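You operate a simulated robot arm through the tools that you are given. There is no shell and no other tool. Be economical: measure what you need, move in short steps, check, and stop when the job is done.

Carry out the task below with a simulated two-armed robot. There is one attempt and no reset: what you move stays moved.

Task
Clamp the short blue sheet in the jig, weld its marked spots and park the hand piece.
Fine: both clamps shut before welding; the welder stays on as it is set.

The check looks at the end state, three seconds after you hand in, the way a careful person would. Anything else that was tipped, shoved, dropped, spilled or broken makes it a failure. Flat cloth is picked up by pressing the open fingertips on it (5 to 10 N) and closing them slowly along it; thin cloth reads only 2 to 8 mm in the jaws.

Robot
Two 7-joint arms with two-finger parallel grippers on one trunk, on a base that drives. Base frame: it is fixed to the floor where the robot stands at the start and does not move with it; the origin is under the middle of the robot, x ahead of it, y to its left, z up; the surface under the hand at the start is at about z = 0.812. Lengths are in m, angles in degrees, forces in N, time in s.
The left shoulder is at the start at [0.05, 0.177, 1.179], the right one opposite. With the tool pointing down near the work surface each hand reaches from about 0.18 to 0.7 m from the robot's upright axis, wherever it stands, measured 20 degrees to its own side. Places, roughly: red clamp [0.5, 0, 0.9]; short blue sheet (30x30x4 cm) [0.6, -0.2, 0.9]; welder heat dial [-0.1, 0.6, 0.7]; welder switch [-0.3, 0.7, 0.7]; welder time dial [-0.2, 0.8, 0.7]; yellow clamp [0.7, -0.5, 0.9]. Payload 3.43 kg a hand.
Tool frame (each hand has its own): the origin (TCP) lies between the finger pads and is the grasp point; the fingertips stand 0.034 m ahead of it; z points along the fingers, y is the line along which they close. The gripper opens to 0.128 m. The fingers are 0.024 m wide and 0.012 m thick; the gripper's body (0.048 by 0.13 m) begins 0.096 m behind the TCP.
Orientation is told as [roll, pitch, yaw] about the base's x, y, z axes, in that order, counted from this pose: with the fingers straight down and closing along the base's y, the tool's x points along the base's -x, its y along +y and its z along -z.

Tools
- The arms move only by the tool nudge_tool. It takes "left_plan", "right_plan" or both (then of equal length, played together; a hand with none holds still); each is one flat list of numbers, 7 for each row, row after row: the turn, a rotation vector about the base's x, y, z in degrees, then the shift along the base's x, y, z in m, then the opening in per cent of the stroke, from 0 (shut) to 100 (fully open). In form: [ax, ay, az, dx, dy, dz, gripper, ax, ay, az, dx, dy, dz, gripper, ...]. A call has 1 to 12 rows; each row shifts and turns the commanded pose from where the row before left it. Each row takes 0.2 s and may step no farther than 0.05 m and 8.6 degrees from the row before; otherwise, or with a gripper value out of range, the whole call is refused. Where a pose cannot be reached the arm comes as near as it can. A force on the tool above 50 N (or 10 N above the force at the start of the call, whichever is more), or a blocked arm, ends the call early, and 0.2 s more pass. The fingers move at their own pace (about 0.108 m/s each) and stop on an object; they squeeze with about 36 N. The grip force told is the motor's: it shows also when the fingers shut on nothing. Time passes only in rows, and 0.2 s behind the last, so rows that do not move let the fingers close. It gives the time, the measured TCP pose, the force on the tool (base axes), the opening and the grip force at its end, in the units of the frame above (readings bear some noise), with the torque about the TCP (base axes, N m) and any sound that the robot's microphone picked up, and new pictures: "show" is both (left out), scene, wrist or none (wrist: the cameras of the hands that moved).
- Cameras (640 x 400 px; columns grow to the right, rows downward): "scene" is now at [0.1469, 0.0492, 1.3676]; the picture's right is [0.54, -0.84, 0.00], its down [-0.28, -0.18, -0.94] and it looks along [0.79, 0.51, -0.34] (base axes); focal length 214 px, centre (320, 200). "left" rides on the left gripper at [0.076, 0.011, -0.16] in its tool frame; the picture's right is [-0.15, 0.99, 0.00], its down [-0.88, -0.13, -0.46] and it looks along [-0.45, -0.07, 0.89] (tool axes); focal length 234 px, centre (320, 200). "right" rides on the right gripper at [0.076, -0.011, -0.16] in its tool frame; the picture's right is [0.15, 0.99, 0.00], its down [-0.88, 0.13, -0.46] and it looks along [-0.45, 0.07, 0.89] (tool axes); focal length 234 px, centre (320, 200). There is no depth. A picture from a camera that has moved, and an enlarged one, comes with that camera's place and axes in the base frame and with its lens.
- lift_body(by): slides the trunk up (or, below 0, down) by that many m; the arms and the scene camera ride with it, the base frame stays. It gives what a move gives, with no picture.
- roll_base(legs): drives the robot by 1 to 6 legs, each [ahead, turn to the left] in m and degrees, along the robot's own axes; the way and the turn of a leg run together, so that a leg with both is an arc; at most 1.5 m and 180 degrees a leg. The arms and the cameras ride along, it lands a little off, and it stops where it bumps. It gives what a move gives, and a new picture of the scene camera.
- pan_tilt(pan, tilt): turns the head with the scene camera to pan (to the left, within 80 degrees either way) and tilt (down, from -29 to 69), counted from straight ahead of the robot. It gives what a move gives, and a new picture of the scene camera.
- close_up(camera, box): a new picture of the part [left, top, right, bottom] of that camera's present view, enlarged. No time passes.
- sign_off(): hands the job in; it is judged then, once.

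Work in short steps. Places have to be worked out from the pictures, the camera data and where the tool is seen: move nearer, look again, correct. Check each grasp and each placing, and mend what went wrong. You have 120 turns and 260 pictures in all, those below and enlarged ones among them. Open the grippers and draw the arms clear of the work before you hand the job in, unless the task says otherwise; then end with one line.

The tools are called after "Call:" by a JSON object that holds its "api" and its "payload". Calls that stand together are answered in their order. nudge_tool: Moves the arms, as the interface text tells. Its arguments: {"type":"object","properties":{"left_plan":{"type":"array"},"right_plan":{"type":"array"},"show":{"type":"string","enum":["both","scene","wrist","none"]}},"required":[]} The other tools are called the same way: lift_body (by) slides the trunk up or down; roll_base (legs) drives the base; pan_tilt (pan, tilt) turns the head that bears the scene camera; close_up (camera, box) takes an enlarged picture of a part of a camera's view; sign_off () hands the job in.

At the start:

```text
time_s: 0.0
left_tool_pos: [0.3572, 0.1104, 1.3389]
left_orientation: [0.0, 0.1, 0.0]
left_ft_force: [-0.1, 0.6, 0.2]
left_ft_torque: [0.01, 0.03, 0.0]
left_grip_width: 0.1278
left_grip_force: 0.1
right_tool_pos: [0.3632, -0.2479, 1.2358]
right_orientation: [0.0, 0.0, 0.0]
right_ft_force: [-0.8, 1.1, 0.3]
right_ft_torque: [0.01, 0.02, -0.01]
right_grip_width: 0.1282
right_grip_force: 0.0
trunk travel left (down, up): [-0.35, 0.051]
robot x, y, heading: [0.0014, -0.0005, 0.1]
head pan, tilt: [33.0, 19.7]
```

scene: 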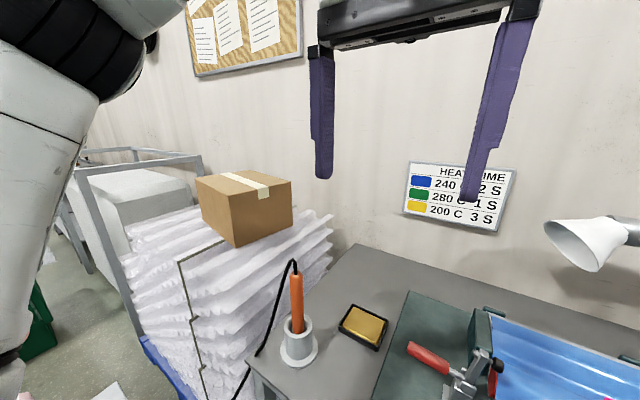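
right: 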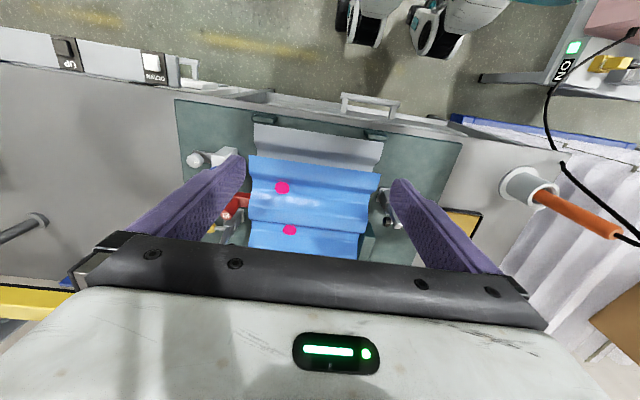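
left: 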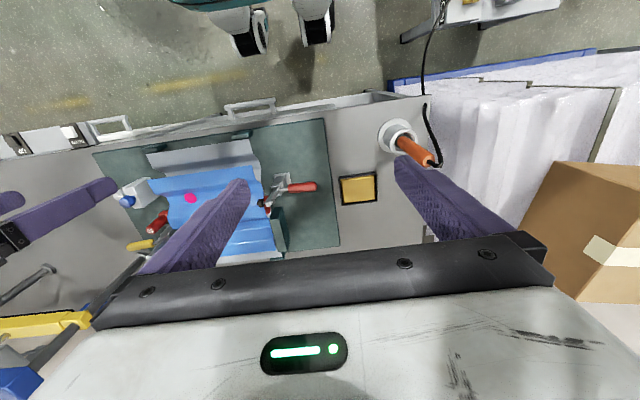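

I'll look first at the work area: pan the head to the jig, then to the welder.

Call:
{"api": "pan_tilt", "payload": {"pan": -5, "tilt": 45}}

Call:
{"api": "close_up", "payload": {"camera": "right", "box": [160, 80, 480, 280]}}

Call:
{"api": "close_up", "payload": {"camera": "left", "box": [80, 110, 400, 310]}}

```text
time_s: 1.0
left_tool_pos: [0.3563, 0.1105, 1.338]
left_orientation: [-0.1, 0.0, 0.0]
left_ft_force: [-1.1, 0.4, 0.0]
left_ft_torque: [-0.02, -0.06, 0.01]
left_grip_width: 0.128
left_grip_force: 0.1
right_tool_pos: [0.3643, -0.2482, 1.2358]
right_orientation: [0.0, 0.1, 0.1]
right_ft_force: [-0.8, 0.2, -0.9]
right_ft_torque: [-0.01, 0.0, 0.01]
right_grip_width: 0.1281
right_grip_force: 0.0
trunk travel left (down, up): [-0.35, 0.051]
robot x, y, heading: [0.0021, 0.0017, -0.0]
head pan, tilt: [-5.0, 45.0]
camera scene: at [0.1498, -0.0085, 1.3285], right [-0.09, -1.0, 0.0], down [-0.7, 0.06, -0.71], along [0.7, -0.06, -0.71], focal length 214 px, centre (320, 200)
```

scene: 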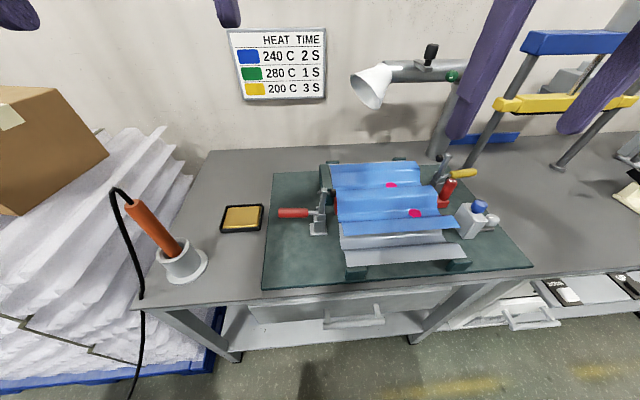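

```text
2.00 times, centred on (320, 180) of right
camera zoom: at [0.2877, -0.2605, 1.3951], right [-0.15, 0.99, 0.0], down [0.88, 0.13, 0.46], along [0.45, 0.07, -0.89], focal length 468 px, centre (320, 240)
```

zoom: 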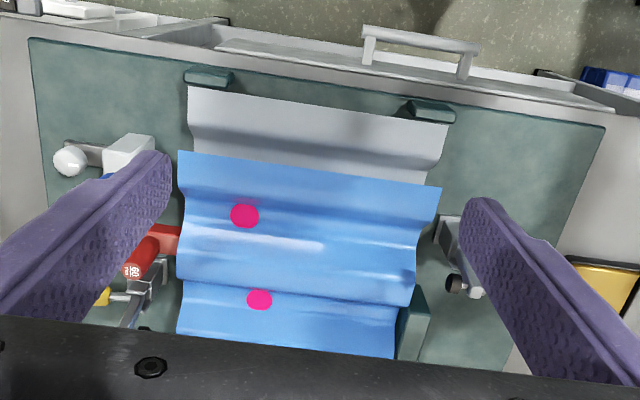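

```text
2.00 times, centred on (240, 210) of left
camera zoom: at [0.281, 0.1211, 1.4984], right [0.15, 0.99, 0.0], down [0.88, -0.13, 0.46], along [0.45, -0.07, -0.89], focal length 468 px, centre (480, 180)
```

zoom: 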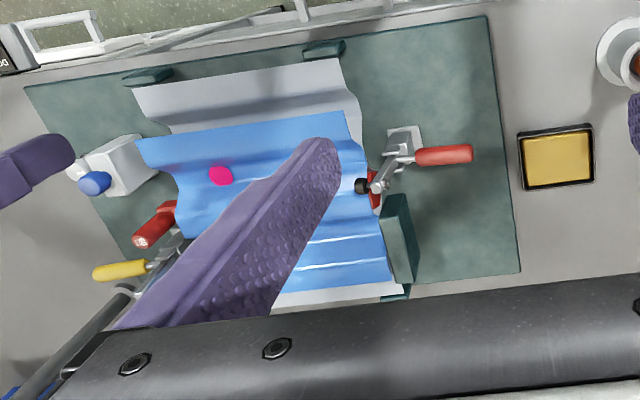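

The jig is in view: sheet, red toggle clamp at the left, yellow one at the right, a gas/blue knob. I zoom for detail.

Call:
{"api": "close_up", "payload": {"camera": "scene", "box": [260, 140, 400, 290]}}

Call:
{"api": "close_up", "payload": {"camera": "scene", "box": [380, 140, 540, 280]}}

Call:
{"api": "close_up", "payload": {"camera": "scene", "box": [90, 170, 270, 300]}}

Call:
{"api": "pan_tilt", "payload": {"pan": 78, "tilt": 45}}

```text
2.67 times, centred on (330, 215) of scene
camera zoom: at [0.1498, -0.0085, 1.3285], right [-0.09, -1.0, 0.0], down [-0.7, 0.06, -0.71], along [0.7, -0.06, -0.71], focal length 572 px, centre (293, 160)
```

zoom: 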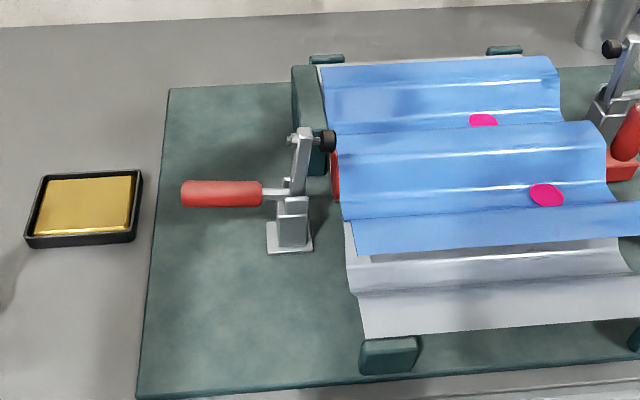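

```text
2.86 times, centred on (460, 210) of scene
camera zoom: at [0.1498, -0.0085, 1.3285], right [-0.09, -1.0, 0.0], down [-0.7, 0.06, -0.71], along [0.7, -0.06, -0.71], focal length 613 px, centre (-80, 171)
```

zoom: 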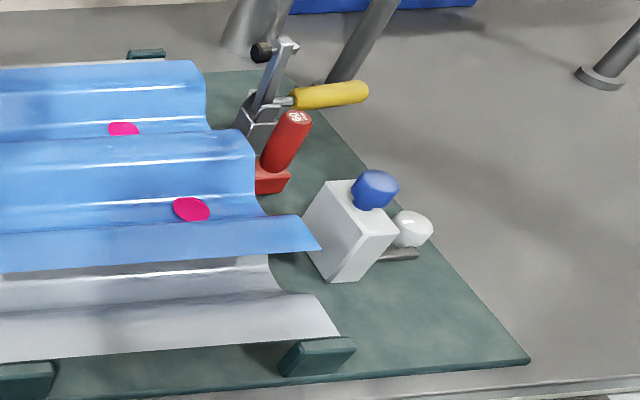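

```text
3.08 times, centred on (180, 235) of scene
camera zoom: at [0.1498, -0.0085, 1.3285], right [-0.09, -1.0, 0.0], down [-0.7, 0.06, -0.71], along [0.7, -0.06, -0.71], focal length 660 px, centre (751, 92)
```

zoom: 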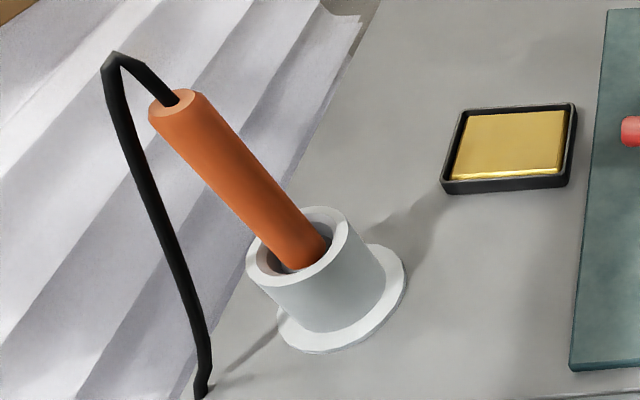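

```text
time_s: 2.6
left_tool_pos: [0.3556, 0.1098, 1.3393]
left_orientation: [0.1, 0.0, -0.1]
left_ft_force: [-0.3, -0.5, -0.3]
left_ft_torque: [0.01, -0.03, -0.02]
left_grip_width: 0.1279
left_grip_force: 0.2
right_tool_pos: [0.3633, -0.2486, 1.2362]
right_orientation: [0.0, 0.0, 0.1]
right_ft_force: [0.9, 0.3, 0.0]
right_ft_torque: [0.01, -0.02, 0.02]
right_grip_width: 0.128
right_grip_force: 0.0
trunk travel left (down, up): [-0.35, 0.051]
robot x, y, heading: [0.0009, -0.0022, -0.2]
head pan, tilt: [78.0, 45.0]
camera scene: at [0.0858, 0.078, 1.3285], right [0.98, -0.21, 0.0], down [-0.15, -0.69, -0.71], along [0.15, 0.69, -0.71], focal length 214 px, centre (320, 200)
```

scene: 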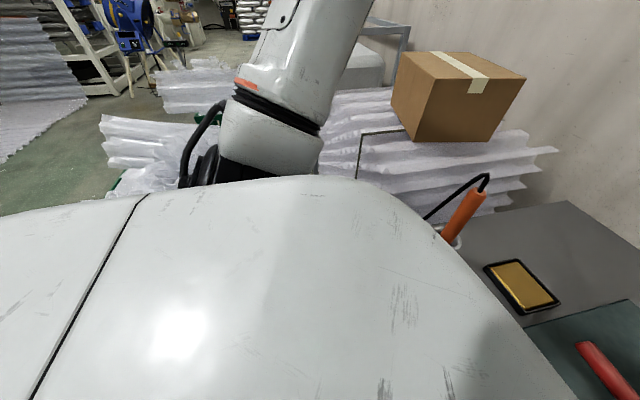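

The arm hides the welder here; the right wrist camera sees its panel. I enlarge that, and the sheet corner.

Call:
{"api": "close_up", "payload": {"camera": "right", "box": [480, 0, 640, 100]}}

Call:
{"api": "close_up", "payload": {"camera": "left", "box": [380, 0, 580, 120]}}

Call:
{"api": "close_up", "payload": {"camera": "right", "box": [160, 110, 300, 260]}}

```text
4.00 times, centred on (560, 50) of right
camera zoom: at [0.2877, -0.2606, 1.3951], right [-0.15, 0.99, 0.0], down [0.88, 0.13, 0.46], along [0.45, 0.07, -0.89], focal length 937 px, centre (-640, 800)
```

zoom: 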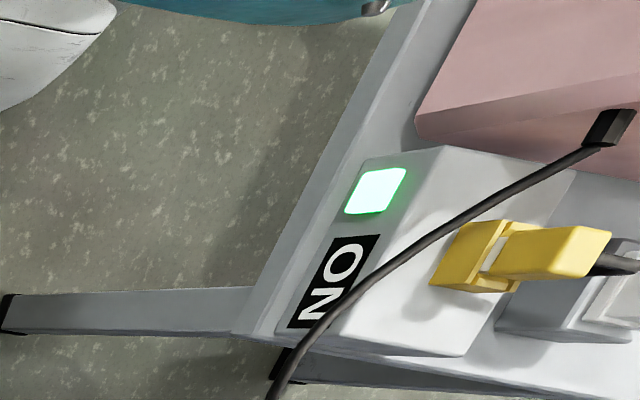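

```text
3.20 times, centred on (480, 60) of left
camera zoom: at [0.2811, 0.1211, 1.4984], right [0.15, 0.99, 0.0], down [0.88, -0.13, 0.46], along [0.45, -0.07, -0.89], focal length 749 px, centre (-192, 648)
```

zoom: 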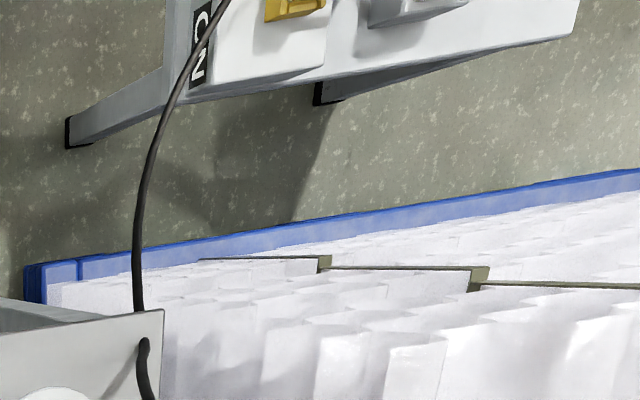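

```text
2.67 times, centred on (230, 185) of right
camera zoom: at [0.2877, -0.2606, 1.3951], right [-0.15, 0.99, 0.0], down [0.88, 0.13, 0.46], along [0.45, 0.07, -0.89], focal length 624 px, centre (560, 240)
```

zoom: 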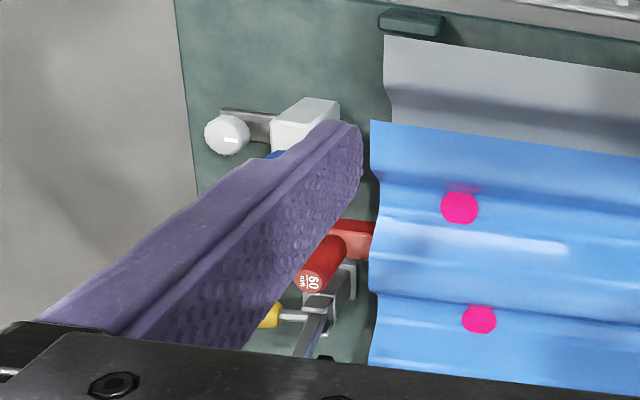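

The welder is ON. I spread both hands so the cameras see the jig freely.

Call:
{"api": "nudge_tool", "payload": {"left_plan": [0, 0, 0, -0.01, 0.045, 0, 100, 0, 0, 0, -0.01, 0.045, 0, 100, 0, 0, 0, -0.01, 0.045, 0, 100, 0, 0, 0, -0.01, 0.045, 0, 100], "right_plan": [0, 0, 0, 0.03, -0.03, 0, 100, 0, 0, 0, 0.03, -0.03, 0, 100, 0, 0, 0, 0.03, -0.03, 0, 100, 0, 0, 0, 0.0, -0.03, 0, 100], "show": "wrist"}}

Call:
{"api": "pan_tilt", "payload": {"pan": -15, "tilt": 50}}

```text
time_s: 3.6
left_tool_pos: [0.328, 0.2824, 1.326]
left_orientation: [-0.1, 0.0, -0.1]
left_ft_force: [0.2, -0.6, -0.8]
left_ft_torque: [0.02, 0.02, -0.02]
left_grip_width: 0.1279
left_grip_force: 0.1
left hand out of reach, approached as far as the arm can: row 4
right_tool_pos: [0.455, -0.3688, 1.236]
right_orientation: [0.1, 0.1, 0.0]
right_ft_force: [-0.2, 0.8, 0.6]
right_ft_torque: [0.0, -0.01, -0.04]
right_grip_width: 0.1281
right_grip_force: 0.0
trunk travel left (down, up): [-0.35, 0.051]
robot x, y, heading: [0.0008, 0.0013, -0.1]
head pan, tilt: [78.0, 45.0]
camera right: at [0.3777, -0.3799, 1.3953], right [-0.15, 0.99, 0.0], down [0.88, 0.13, 0.45], along [0.45, 0.07, -0.89], focal length 234 px, centre (320, 200)
camera left: at [0.2531, 0.2941, 1.4856], right [0.15, 0.99, 0.0], down [0.88, -0.13, 0.46], along [0.45, -0.07, -0.89], focal length 234 px, centre (320, 200)
```

right: 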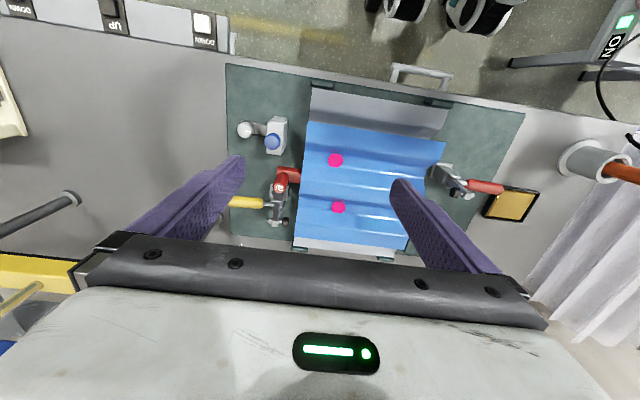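
left: 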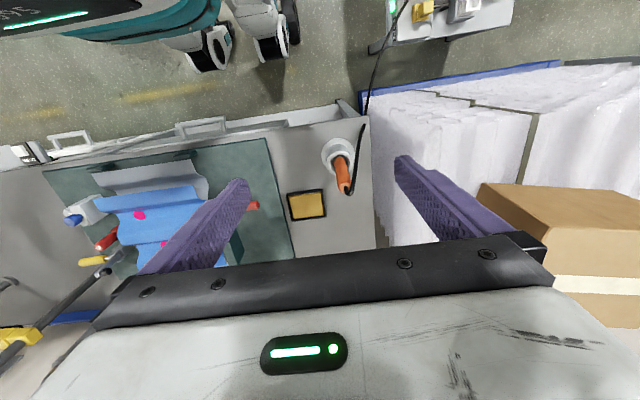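

```text
time_s: 5.3
left_tool_pos: [0.328, 0.2822, 1.3254]
left_orientation: [0.0, 0.0, 0.0]
left_ft_force: [0.6, 0.4, -0.4]
left_ft_torque: [-0.02, -0.02, 0.03]
left_grip_width: 0.1281
left_grip_force: 0.1
right_tool_pos: [0.4521, -0.368, 1.2354]
right_orientation: [0.0, 0.0, 0.1]
right_ft_force: [-0.7, 0.4, 0.2]
right_ft_torque: [-0.01, 0.0, -0.03]
right_grip_width: 0.128
right_grip_force: 0.0
trunk travel left (down, up): [-0.35, 0.051]
robot x, y, heading: [-0.0013, 0.0001, 0.3]
head pan, tilt: [-15.0, 50.0]
camera scene: at [0.1432, -0.0214, 1.3216], right [-0.26, -0.97, 0.0], down [-0.74, 0.2, -0.64], along [0.62, -0.17, -0.77], focal length 214 px, centre (320, 200)
```

scene: 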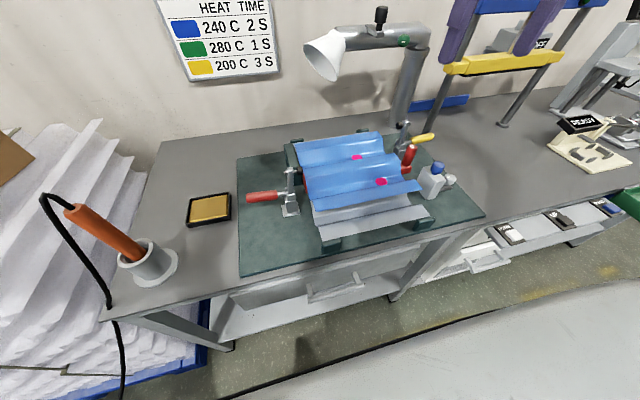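

The right wrist now looks straight down on the jig; I enlarge it.

Call:
{"api": "close_up", "payload": {"camera": "right", "box": [220, 100, 380, 260]}}

Call:
{"api": "close_up", "payload": {"camera": "right", "box": [360, 90, 560, 250]}}

Call:
{"api": "close_up", "payload": {"camera": "scene", "box": [380, 110, 480, 220]}}

Call:
{"api": "close_up", "payload": {"camera": "left", "box": [360, 0, 540, 80]}}

```text
2.50 times, centred on (300, 180) of right
camera zoom: at [0.3773, -0.3796, 1.3953], right [-0.15, 0.99, 0.0], down [0.88, 0.13, 0.46], along [0.45, 0.07, -0.89], focal length 585 px, centre (370, 250)
```

zoom: 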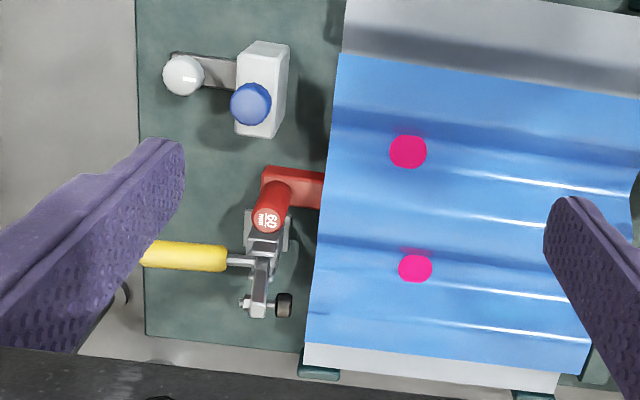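

```text
2.50 times, centred on (460, 170) of right
camera zoom: at [0.3773, -0.3796, 1.3953], right [-0.15, 0.99, 0.0], down [0.88, 0.13, 0.46], along [0.45, 0.07, -0.89], focal length 585 px, centre (-30, 275)
```

zoom: 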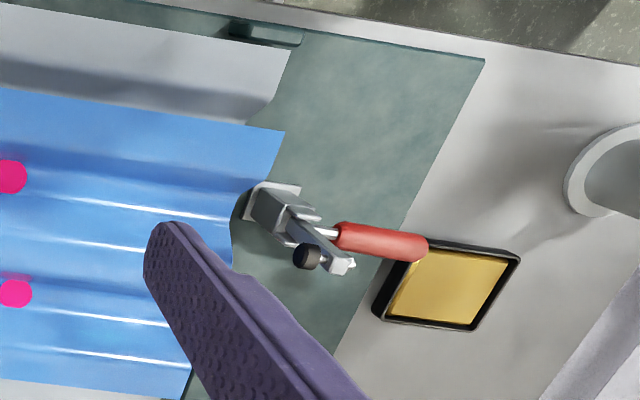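

```text
3.64 times, centred on (430, 165) of scene
camera zoom: at [0.1432, -0.0214, 1.3216], right [-0.26, -0.97, 0.0], down [-0.74, 0.2, -0.64], along [0.62, -0.17, -0.77], focal length 780 px, centre (-80, 327)
```

zoom: 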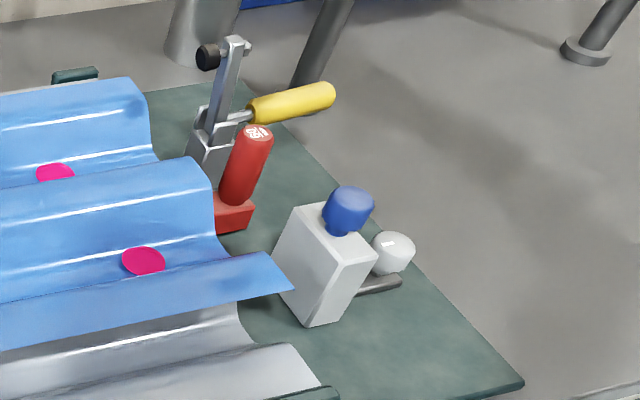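

```text
3.56 times, centred on (450, 40) of left
camera zoom: at [0.253, 0.2932, 1.4859], right [0.15, 0.99, 0.0], down [0.88, -0.13, 0.46], along [0.45, -0.07, -0.89], focal length 833 px, centre (-142, 769)
```

zoom: 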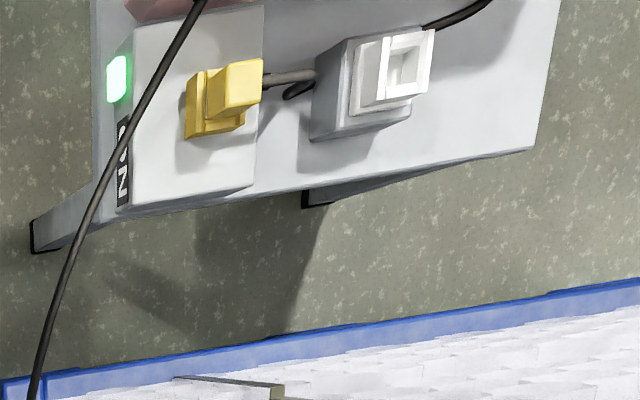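

I bring the right hand lower for a close look at the red piece and the right edge of the sheet, fingers still high above everything.

Call:
{"api": "nudge_tool", "payload": {"right_plan": [0, 0, 0, -0.01, -0.02, -0.04, 100, 0, 0, 0, -0.01, -0.02, -0.04, 100, 0, 0, 0, -0.01, -0.02, -0.04, 100, 0, 0, 0, 0.0, -0.0, -0.04, 100], "show": "wrist"}}

```text
time_s: 6.3
left_tool_pos: [0.329, 0.2809, 1.3246]
left_orientation: [0.0, 0.0, 0.0]
left_ft_force: [-0.3, -0.3, -0.5]
left_ft_torque: [-0.01, 0.02, 0.03]
left_grip_width: 0.128
left_grip_force: 0.1
right_tool_pos: [0.4222, -0.4288, 1.0751]
right_orientation: [-0.1, 0.1, 0.1]
right_ft_force: [-1.5, -0.1, -0.1]
right_ft_torque: [0.0, 0.02, 0.02]
right_grip_width: 0.1281
right_grip_force: 0.0
trunk travel left (down, up): [-0.35, 0.051]
robot x, y, heading: [0.0008, 0.0014, -0.1]
head pan, tilt: [-15.0, 50.0]
camera right: at [0.3465, -0.4401, 1.2336], right [-0.15, 0.99, 0.0], down [0.88, 0.13, 0.45], along [0.45, 0.07, -0.89], focal length 234 px, centre (320, 200)
```

right: 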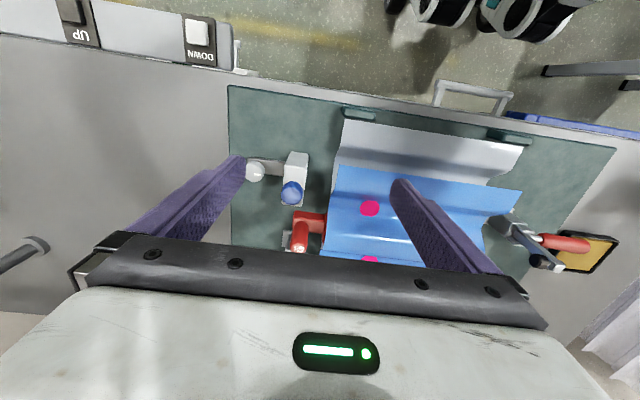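

Call:
{"api": "close_up", "payload": {"camera": "right", "box": [230, 100, 430, 265]}}

Call:
{"api": "close_up", "payload": {"camera": "right", "box": [440, 110, 620, 280]}}

```text
2.42 times, centred on (330, 182) of right
camera zoom: at [0.3465, -0.4401, 1.2336], right [-0.15, 0.99, 0.0], down [0.88, 0.13, 0.45], along [0.45, 0.07, -0.89], focal length 568 px, centre (296, 242)
```

zoom: 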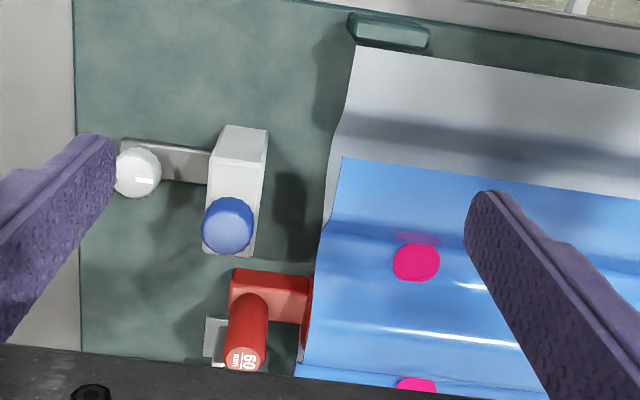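

```text
2.35 times, centred on (530, 195) of right
camera zoom: at [0.3465, -0.4401, 1.2336], right [-0.15, 0.99, 0.0], down [0.88, 0.13, 0.45], along [0.45, 0.07, -0.89], focal length 551 px, centre (-174, 212)
```

zoom: 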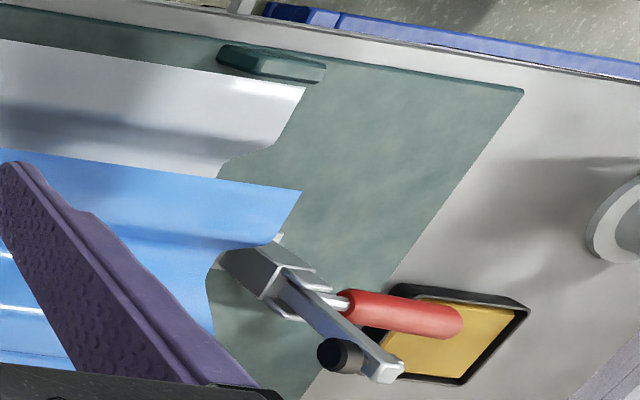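

Call:
{"api": "close_up", "payload": {"camera": "scene", "box": [400, 135, 424, 150]}}

Call:
{"api": "close_up", "payload": {"camera": "right", "box": [285, 205, 335, 260]}}

Call:
{"api": "close_up", "payload": {"camera": "scene", "box": [270, 120, 340, 250]}}

```text
16.00 times, centred on (412, 142) of scene
camera zoom: at [0.1436, -0.0213, 1.3215], right [-0.26, -0.97, 0.0], down [-0.74, 0.2, -0.64], along [0.62, -0.17, -0.77], focal length 3432 px, centre (-1152, 1120)
```

zoom: 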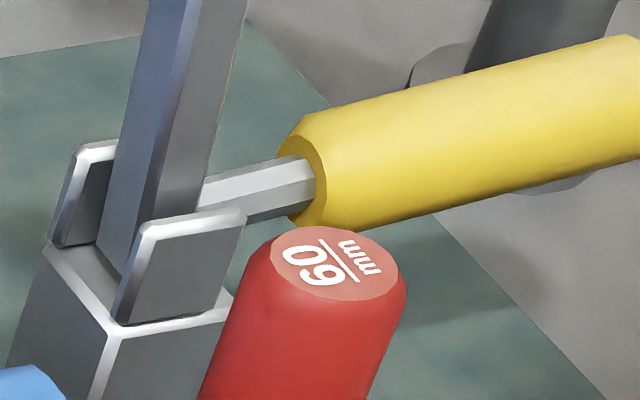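

```text
7.27 times, centred on (310, 232) of right
camera zoom: at [0.3465, -0.4401, 1.2336], right [-0.15, 0.99, 0.0], down [0.88, 0.13, 0.45], along [0.45, 0.07, -0.89], focal length 1703 px, centre (393, -36)
```

zoom: 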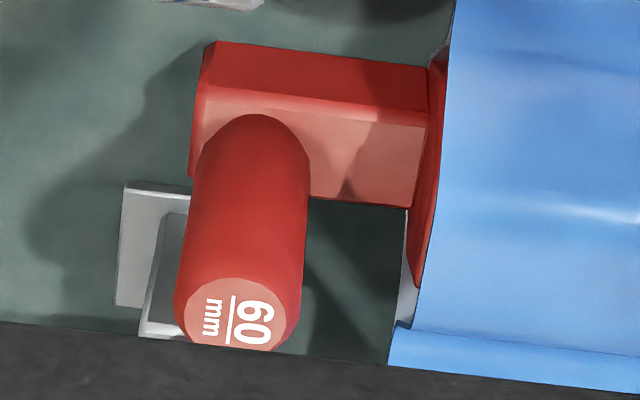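

```text
3.08 times, centred on (305, 185) of scene
camera zoom: at [0.1436, -0.0213, 1.3215], right [-0.26, -0.97, 0.0], down [-0.74, 0.2, -0.64], along [0.62, -0.17, -0.77], focal length 660 px, centre (366, 246)
```

zoom: 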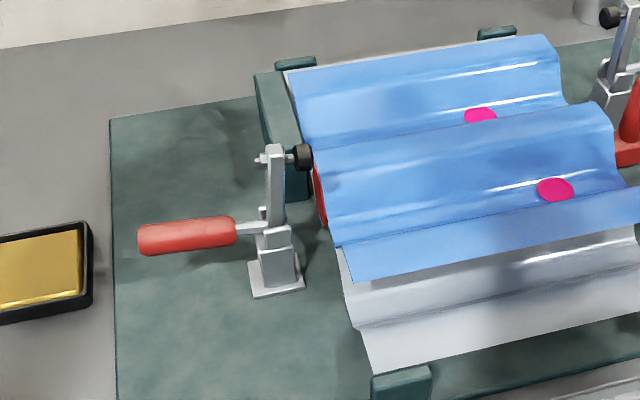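

The "60 mm" red block is a shaped support in the sheet's wave. I want a low side view to see whether the sheet is seated, so I raise the right hand and lower the trunk.

Call:
{"api": "nudge_tool", "payload": {"right_plan": [0, 0, 0, -0.01, 0, 0.045, 100, 0, 0, 0, -0.01, 0, 0.045, 100, 0, 0, 0, -0.01, 0, 0.045, 100, 0, 0, 0, -0.01, 0, 0.045, 100, 0, 0, 0, -0.01, 0, 0.045, 100], "show": "none"}}

Call:
{"api": "lift_body", "payload": {"by": -0.22}}

Call:
{"api": "pan_tilt", "payload": {"pan": -20, "tilt": 28}}

Call:
{"api": "close_up", "payload": {"camera": "scene", "box": [200, 100, 440, 260]}}

```text
time_s: 7.5
left_tool_pos: [0.328, 0.2839, 1.3265]
left_orientation: [-0.1, 0.0, -0.1]
left_ft_force: [0.1, 0.4, 0.3]
left_ft_torque: [0.01, 0.03, 0.01]
left_grip_width: 0.1281
left_grip_force: 0.1
right_tool_pos: [0.3716, -0.4274, 1.3003]
right_orientation: [0.1, 0.0, 0.0]
right_ft_force: [-0.5, -0.2, -0.4]
right_ft_torque: [-0.01, -0.05, -0.02]
right_grip_width: 0.1281
right_grip_force: 0.1
trunk travel left (down, up): [-0.35, 0.051]
robot x, y, heading: [0.0018, -0.0023, 0.3]
head pan, tilt: [-15.0, 50.0]
```

```text
time_s: 9.8
left_tool_pos: [0.3278, 0.2824, 1.1063]
left_orientation: [0.0, 0.1, -0.1]
left_ft_force: [0.5, 1.2, 0.3]
left_ft_torque: [-0.05, 0.02, -0.02]
left_grip_width: 0.128
left_grip_force: 0.0
right_tool_pos: [0.3732, -0.428, 1.0792]
right_orientation: [0.0, 0.0, 0.1]
right_ft_force: [-0.4, -0.3, 0.1]
right_ft_torque: [0.0, 0.01, -0.02]
right_grip_width: 0.1282
right_grip_force: 0.0
trunk travel left (down, up): [-0.13, 0.271]
robot x, y, heading: [-0.0008, 0.0014, 0.0]
head pan, tilt: [-15.0, 50.0]
```

```text
time_s: 10.7
left_tool_pos: [0.3279, 0.2814, 1.1047]
left_orientation: [0.0, -0.1, -0.1]
left_ft_force: [0.0, 0.6, -1.5]
left_ft_torque: [-0.04, 0.02, 0.01]
left_grip_width: 0.1276
left_grip_force: 0.0
right_tool_pos: [0.3738, -0.4285, 1.0792]
right_orientation: [0.0, 0.0, 0.1]
right_ft_force: [-0.3, 0.3, 0.0]
right_ft_torque: [0.02, 0.02, 0.01]
right_grip_width: 0.128
right_grip_force: 0.1
trunk travel left (down, up): [-0.13, 0.271]
robot x, y, heading: [-0.0003, -0.0031, 0.2]
head pan, tilt: [-20.0, 28.0]
camera scene: at [0.1545, -0.0327, 1.1342], right [-0.34, -0.94, 0.0], down [-0.44, 0.16, -0.88], along [0.83, -0.3, -0.47], focal length 214 px, centre (320, 200)
```

scene: 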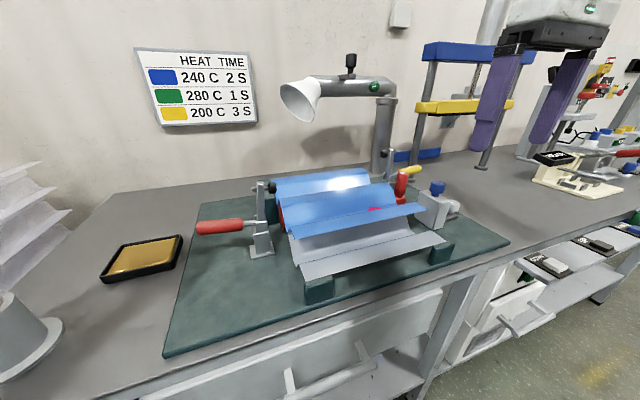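

```text
2.50 times, centred on (320, 180) of scene
camera zoom: at [0.1545, -0.0327, 1.1342], right [-0.34, -0.94, 0.0], down [-0.44, 0.16, -0.88], along [0.83, -0.3, -0.47], focal length 536 px, centre (320, 250)
```

zoom: 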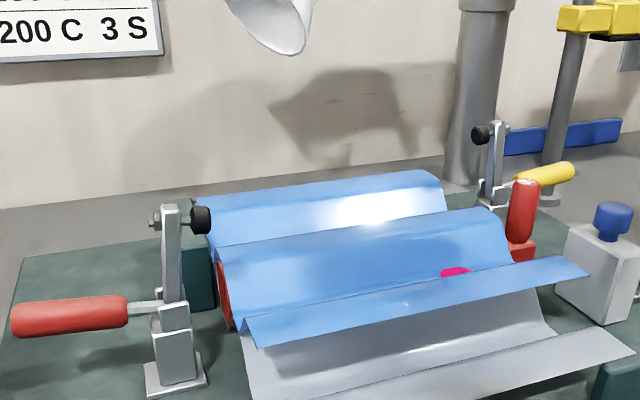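

Triangulation gives: red handle from (0.532,-0.010,0.897) to (0.527,0.068,0.909); yellow handle (0.654,-0.472,0.902) to (0.644,-0.549,0.908); wand from (0.435,0.300,0.892) to (0.463,0.322,1.033). Both clamps are open. I tilt the left hand back to read the welder's dials.

Call:
{"api": "nudge_tool", "payload": {"left_plan": [0, 6, 0, -0.03, 0.035, 0.01, 100, 0, 6, 0, -0.03, 0.035, 0.01, 100, 0, 6, 0, -0.03, 0.035, 0.01, 100, 0, 6, 0, -0.03, 0.035, 0.0, 100, 0, 6, 0, -0.03, 0.035, 0, 100], "show": "wrist"}}

```text
time_s: 11.9
left_tool_pos: [0.2763, 0.3197, 0.9694]
left_orientation: [0.0, 29.9, 0.0]
left_ft_force: [-0.2, -0.1, -0.6]
left_ft_torque: [0.01, -0.04, -0.01]
left_grip_width: 0.1283
left_grip_force: 0.2
left hand out of reach, approached as far as the arm can: row 1, 2, 3, 4, 5
right_tool_pos: [0.3736, -0.4267, 1.0794]
right_orientation: [0.0, 0.1, 0.2]
right_ft_force: [0.0, 0.7, 0.7]
right_ft_torque: [-0.02, 0.0, -0.01]
right_grip_width: 0.1278
right_grip_force: 0.0
trunk travel left (down, up): [-0.13, 0.271]
robot x, y, heading: [-0.0035, 0.0005, -0.1]
head pan, tilt: [-20.0, 28.0]
camera left: at [0.2909, 0.3309, 1.1461], right [0.13, 0.99, -0.07], down [0.99, -0.13, -0.04], along [-0.05, -0.07, -1.0], focal length 234 px, centre (320, 200)
```

left: 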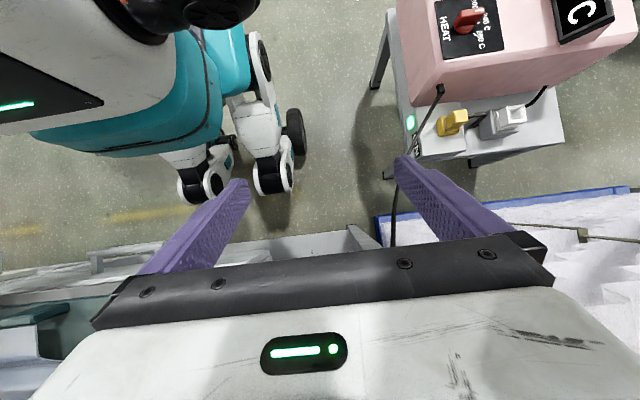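

Call:
{"api": "nudge_tool", "payload": {"left_plan": [0, 8, 0, 0, 0, 0.02, 100, 0, 8, 0, 0, 0, 0.02, 100, 0, 6, 0, 0, 0, 0.02, 100], "show": "wrist"}}

Call:
{"api": "close_up", "payload": {"camera": "left", "box": [380, 0, 640, 160]}}

```text
time_s: 12.7
left_tool_pos: [0.2573, 0.2496, 0.9523]
left_orientation: [0.0, 51.9, 0.1]
left_ft_force: [-0.2, 0.6, 0.3]
left_ft_torque: [-0.02, 0.01, -0.01]
left_grip_width: 0.1279
left_grip_force: 0.1
left hand out of reach, approached as far as the arm can: row 1, 2, 3
right_tool_pos: [0.3735, -0.4281, 1.0803]
right_orientation: [0.0, 0.0, 0.1]
right_ft_force: [0.4, 0.8, 0.0]
right_ft_torque: [0.03, 0.0, -0.01]
right_grip_width: 0.128
right_grip_force: 0.0
trunk travel left (down, up): [-0.13, 0.271]
robot x, y, heading: [-0.0005, 0.0027, 0.0]
head pan, tilt: [-20.0, 28.0]
camera left: at [0.3372, 0.2627, 1.11], right [0.09, 0.99, -0.12], down [0.9, -0.13, -0.41], along [-0.42, -0.07, -0.9], focal length 234 px, centre (320, 200)
```

left: 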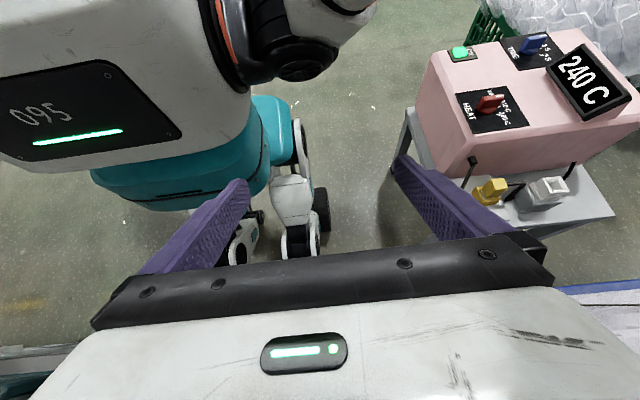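

```text
2.46 times, centred on (510, 80) of left
camera zoom: at [0.3372, 0.2627, 1.11], right [0.09, 0.99, -0.12], down [0.9, -0.13, -0.41], along [-0.42, -0.07, -0.9], focal length 576 px, centre (-148, 495)
```

zoom: 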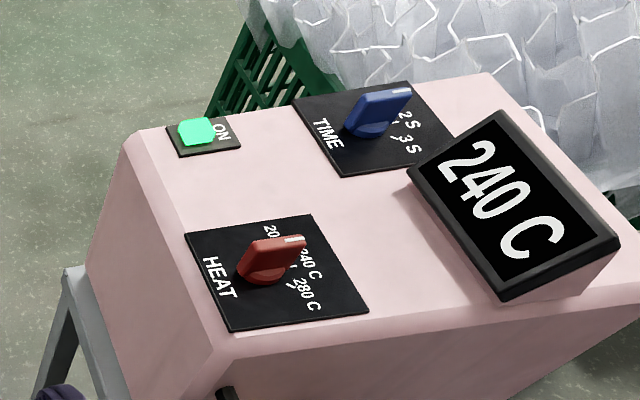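

Welder on at 240 C, matching blue. Now I raise the trunk back and swing the left hand upright, then yaw it 90° for the red handle.

Call:
{"api": "lift_body", "payload": {"by": 0.2}}

Call:
{"api": "nudge_tool", "payload": {"left_plan": [0, -8, 0, 0.02, 0, 0.0, 100, 0, -8, 0, 0.02, 0, 0.0, 100, 0, -8, 0, 0.02, 0, 0, 100, 0, -8, 0, 0.02, 0, 0, 100, 0, -8, 0, 0.02, 0, 0, 100, 0, -8, 0, 0.02, 0, 0, 100, 0, -3.9, 0, 0, -0.03, 0, 100], "show": "none"}}

Call:
{"api": "nudge_tool", "payload": {"left_plan": [0, 0, -8.2, 0.01, -0.02, 0, 60, 0, 0, -8.2, 0.01, -0.02, 0, 60, 0, 0, -8.2, 0.01, -0.02, 0, 60, 0, 0, -8.2, 0.01, -0.02, 0, 60, 0, 0, -8.2, 0.01, -0.02, 0, 60, 0, 0, -8.2, 0.01, -0.02, 0, 60, 0, 0, -8.2, 0.01, -0.02, 0, 60, 0, 0, -8.2, 0.01, -0.01, 0, 60, 0, 0, -8.2, 0.01, -0.01, 0, 60, 0, 0, -8.2, 0.01, -0.01, 0, 60, 0, 0, -8, 0.01, -0.01, 0, 60], "show": "wrist"}}

```text
time_s: 14.8
left_tool_pos: [0.2588, 0.2511, 1.1529]
left_orientation: [-0.1, 52.0, 0.0]
left_ft_force: [-0.9, 0.0, -0.5]
left_ft_torque: [-0.01, -0.03, -0.01]
left_grip_width: 0.1279
left_grip_force: 0.0
right_tool_pos: [0.374, -0.4289, 1.2792]
right_orientation: [-0.1, 0.0, 0.0]
right_ft_force: [0.1, -0.8, 0.3]
right_ft_torque: [0.01, 0.0, 0.01]
right_grip_width: 0.1278
right_grip_force: 0.0
trunk travel left (down, up): [-0.33, 0.071]
robot x, y, heading: [-0.0018, -0.0034, -0.1]
head pan, tilt: [-20.0, 28.0]
```

```text
time_s: 16.4
left_tool_pos: [0.3783, 0.2209, 1.1488]
left_orientation: [0.0, -0.2, 0.1]
left_ft_force: [0.8, 0.3, -0.7]
left_ft_torque: [0.04, 0.04, -0.02]
left_grip_width: 0.1277
left_grip_force: 0.0
right_tool_pos: [0.3735, -0.4295, 1.2799]
right_orientation: [0.1, 0.1, 0.1]
right_ft_force: [0.0, -0.1, -0.3]
right_ft_torque: [0.01, 0.01, -0.01]
right_grip_width: 0.128
right_grip_force: 0.0
trunk travel left (down, up): [-0.33, 0.071]
robot x, y, heading: [0.0001, -0.0004, 0.2]
head pan, tilt: [-20.0, 28.0]
```

```text
time_s: 18.9
left_tool_pos: [0.3364, 0.0103, 1.1144]
left_orientation: [0.0, -0.1, -90.0]
left_ft_force: [0.1, -0.1, -0.8]
left_ft_torque: [-0.01, 0.01, -0.05]
left_grip_width: 0.0767
left_grip_force: 0.0
left hand out of reach, approached as far as the arm can: row 8, 9, 10, 11
right_tool_pos: [0.3729, -0.4278, 1.2797]
right_orientation: [0.1, 0.1, 0.1]
right_ft_force: [0.4, -0.2, 0.3]
right_ft_torque: [0.02, -0.04, 0.02]
right_grip_width: 0.1279
right_grip_force: 0.1
trunk travel left (down, up): [-0.33, 0.071]
robot x, y, heading: [0.0046, 0.0013, 0.1]
head pan, tilt: [-20.0, 28.0]
camera left: at [0.3483, 0.0868, 1.2743], right [0.99, -0.14, 0.0], down [-0.13, -0.88, 0.46], along [-0.06, -0.45, -0.89], focal length 234 px, centre (320, 200)
```

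left: 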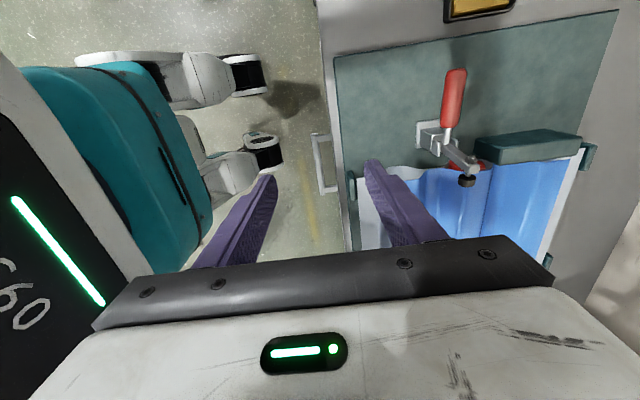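

Yaw −90 is badly reachable for the left arm; I go to yaw +90 instead.

Call:
{"api": "nudge_tool", "payload": {"left_plan": [0, 0, 8.5, 0, 0.02, 0.01, 60, 0, 0, 8.5, 0.0, 0.02, 0.01, 60, 0, 0, 8.5, 0.0, 0.02, 0, 60, 0, 0, 8.5, 0.0, 0.02, 0, 60, 0, 0, 8.5, 0.0, 0.02, 0, 60, 0, 0, 8.5, 0.0, 0.02, 0, 60, 0, 0, 8.5, 0.0, 0.01, 0, 60, 0, 0, 8.5, 0.0, 0, 0, 60, 0, 0, 8.5, 0.0, 0, 0, 60, 0, 0, 8.5, 0, 0, 0, 60, 0, 0, 5, 0, 0, 0, 60], "show": "none"}}

Call:
{"api": "nudge_tool", "payload": {"left_plan": [0, 0, 8.5, 0, 0, 0, 60, 0, 0, 8.5, 0.0, 0, 0, 60, 0, 0, 8.5, 0.0, 0, 0, 60, 0, 0, 8.5, 0.0, 0, 0, 60, 0, 0, 8.5, 0.0, 0, 0, 60, 0, 0, 8.5, 0.0, 0, 0, 60, 0, 0, 8.5, 0.0, 0, 0, 60, 0, 0, 8.5, 0.0, 0, 0, 60, 0, 0, 8.5, 0, 0, 0, 60, 0, 0, 8.5, 0, 0, 0, 60], "show": "wrist"}}

```text
time_s: 21.2
left_tool_pos: [0.3368, 0.1413, 1.1342]
left_orientation: [-0.1, -0.1, 0.1]
left_ft_force: [-1.2, -0.7, -1.1]
left_ft_torque: [-0.03, 0.0, 0.02]
left_grip_width: 0.0767
left_grip_force: 0.0
right_tool_pos: [0.3744, -0.4282, 1.28]
right_orientation: [0.0, 0.1, 0.0]
right_ft_force: [0.0, 0.0, 1.0]
right_ft_torque: [0.01, -0.05, 0.03]
right_grip_width: 0.1281
right_grip_force: 0.1
trunk travel left (down, up): [-0.33, 0.071]
robot x, y, heading: [-0.0031, -0.0005, -0.0]
head pan, tilt: [-20.0, 28.0]
```

```text
time_s: 23.4
left_tool_pos: [0.3361, 0.1411, 1.1341]
left_orientation: [-0.1, 0.0, 85.2]
left_ft_force: [0.1, -0.1, -0.8]
left_ft_torque: [-0.05, 0.0, 0.02]
left_grip_width: 0.0769
left_grip_force: 0.0
right_tool_pos: [0.3731, -0.4281, 1.2807]
right_orientation: [0.0, 0.0, 0.2]
right_ft_force: [-0.4, -0.9, 0.2]
right_ft_torque: [0.01, -0.02, -0.02]
right_grip_width: 0.128
right_grip_force: 0.1
trunk travel left (down, up): [-0.33, 0.071]
robot x, y, heading: [0.0025, 0.0009, 0.2]
head pan, tilt: [-20.0, 28.0]
camera left: at [0.3197, 0.0672, 1.2949], right [-0.97, 0.23, 0.0], down [0.2, 0.87, 0.46], along [0.11, 0.44, -0.89], focal length 234 px, centre (320, 200)
```

left: 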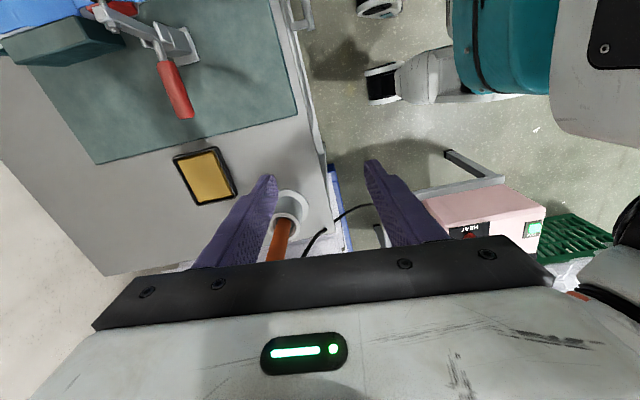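

Reachable, and the jig is square with the base axes. I move above the red handle at (0.528, 0.045).

Call:
{"api": "nudge_tool", "payload": {"left_plan": [0, 0, 2, 0.038, -0.019, -0.015, 60, 0, 0, 2, 0.038, -0.019, -0.015, 60, 0, 0, 1, 0.038, -0.019, -0.015, 60, 0, 0, 0, 0.038, -0.019, -0.015, 60, 0, 0, 0, 0.04, -0.02, -0.015, 60], "show": "wrist"}}

Call:
{"api": "pan_tilt", "payload": {"pan": 5, "tilt": 45}}

```text
time_s: 24.6
left_tool_pos: [0.528, 0.0465, 1.0552]
left_orientation: [-0.1, 0.0, 89.8]
left_ft_force: [0.3, -1.1, -0.4]
left_ft_torque: [0.02, -0.03, 0.03]
left_grip_width: 0.0766
left_grip_force: 0.1
right_tool_pos: [0.3739, -0.4294, 1.2788]
right_orientation: [0.0, 0.1, 0.0]
right_ft_force: [0.2, -0.5, 0.0]
right_ft_torque: [0.0, 0.05, 0.03]
right_grip_width: 0.1279
right_grip_force: 0.1
trunk travel left (down, up): [-0.33, 0.071]
robot x, y, heading: [0.0003, -0.0007, 0.0]
head pan, tilt: [-20.0, 28.0]
camera left: at [0.5169, -0.0292, 1.2151], right [-0.99, 0.15, 0.0], down [0.13, 0.88, 0.46], along [0.07, 0.45, -0.89], focal length 234 px, centre (320, 200)
```

left: 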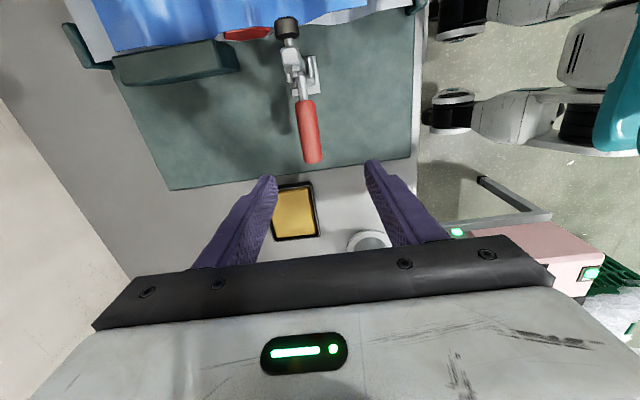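

```text
time_s: 25.5
left_tool_pos: [0.5262, 0.0469, 1.0557]
left_orientation: [0.0, -0.1, 90.0]
left_ft_force: [-0.8, 0.6, -0.1]
left_ft_torque: [0.02, 0.0, -0.01]
left_grip_width: 0.0764
left_grip_force: 0.0
right_tool_pos: [0.3732, -0.429, 1.2802]
right_orientation: [0.0, -0.1, 0.1]
right_ft_force: [-0.3, -0.1, 0.5]
right_ft_torque: [-0.02, 0.02, -0.02]
right_grip_width: 0.1281
right_grip_force: 0.0
trunk travel left (down, up): [-0.33, 0.071]
robot x, y, heading: [0.0005, -0.0025, -0.0]
head pan, tilt: [5.0, 45.0]
camera scene: at [0.1498, 0.0055, 1.3085], right [0.09, -1.0, 0.0], down [-0.7, -0.06, -0.71], along [0.7, 0.06, -0.71], focal length 214 px, centre (320, 200)
```

scene: 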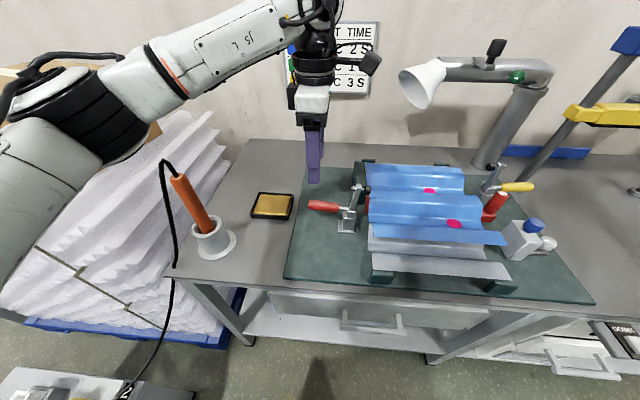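

The wrist view puts the handle at x≈0.540. I shift, lower to it and close.

Call:
{"api": "nudge_tool", "payload": {"left_plan": [0, 0, 0, 0.012, 0, -0.045, 60, 0, 0, 0, 0, 0, -0.045, 60, 0, 0, 0, 0, 0, -0.03, 60], "show": "both"}}

```text
time_s: 26.3
left_tool_pos: [0.5396, 0.0465, 0.9381]
left_orientation: [0.0, 0.0, 90.0]
left_ft_force: [0.3, -0.6, 0.2]
left_ft_torque: [-0.02, -0.04, 0.0]
left_grip_width: 0.0768
left_grip_force: 0.0
right_tool_pos: [0.3725, -0.4276, 1.2804]
right_orientation: [-0.1, 0.1, 0.1]
right_ft_force: [-0.5, -0.2, -0.3]
right_ft_torque: [0.0, 0.0, -0.01]
right_grip_width: 0.128
right_grip_force: 0.0
trunk travel left (down, up): [-0.33, 0.071]
robot x, y, heading: [0.0005, -0.001, -0.1]
head pan, tilt: [5.0, 45.0]
camera scene: at [0.15, 0.0056, 1.3085], right [0.09, -1.0, 0.0], down [-0.7, -0.06, -0.71], along [0.7, 0.06, -0.71], focal length 214 px, centre (320, 200)
camera left: at [0.5293, -0.0304, 1.0977], right [-0.99, 0.15, 0.0], down [0.13, 0.88, 0.46], along [0.07, 0.45, -0.89], focal length 234 px, centre (320, 200)
```

scene: 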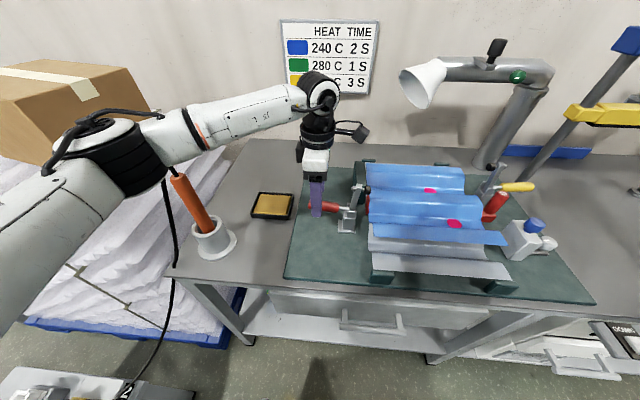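
left: 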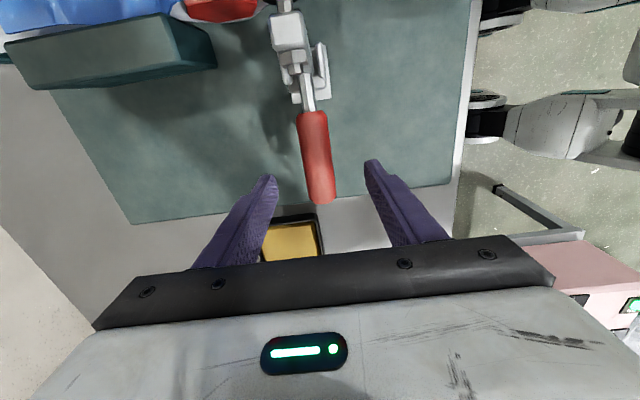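

Call:
{"api": "nudge_tool", "payload": {"left_plan": [0, 0, 0, 0, 0, -0.032, 60, 0, 0, 0, 0, 0, 0, 30, 0, 0, 0, 0, 0, 0, 0, 0, 0, 0, 0, 0, 0, 0, 0, 0, 0, 0, 0, 0, 0], "show": "both"}}

```text
time_s: 27.5
left_tool_pos: [0.5401, 0.0457, 0.9067]
left_orientation: [-0.1, -0.1, 90.0]
left_ft_force: [1.1, -0.5, -0.6]
left_ft_torque: [0.0, -0.16, -0.06]
left_grip_width: 0.0255
left_grip_force: 45.3
right_tool_pos: [0.3725, -0.4281, 1.2801]
right_orientation: [0.0, 0.1, 0.1]
right_ft_force: [-0.4, -0.1, -0.1]
right_ft_torque: [0.0, 0.02, -0.02]
right_grip_width: 0.1282
right_grip_force: 0.1
trunk travel left (down, up): [-0.33, 0.071]
robot x, y, heading: [0.0009, 0.0008, 0.2]
head pan, tilt: [5.0, 45.0]
camera scene: at [0.1501, 0.0055, 1.3084], right [0.09, -1.0, 0.0], down [-0.7, -0.06, -0.71], along [0.7, 0.06, -0.71], focal length 214 px, centre (320, 200)
camera left: at [0.5295, -0.0298, 1.0657], right [-0.99, 0.15, 0.0], down [0.13, 0.88, 0.46], along [0.07, 0.45, -0.89], focal length 234 px, centre (320, 200)
```

scene: 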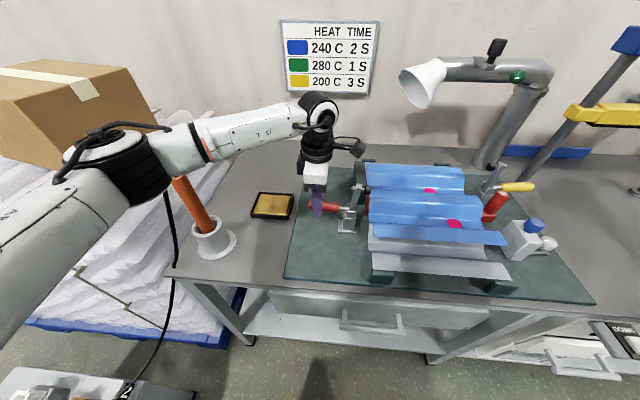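
left: 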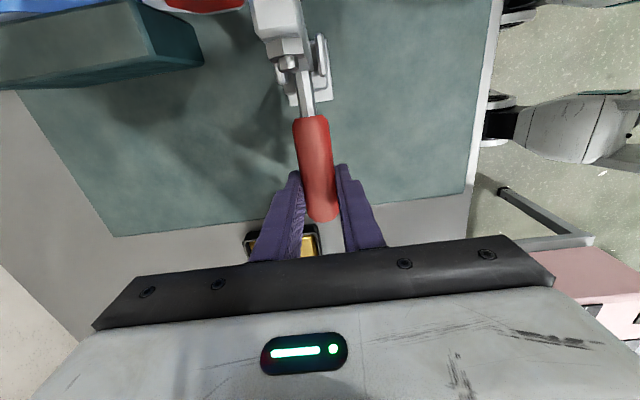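

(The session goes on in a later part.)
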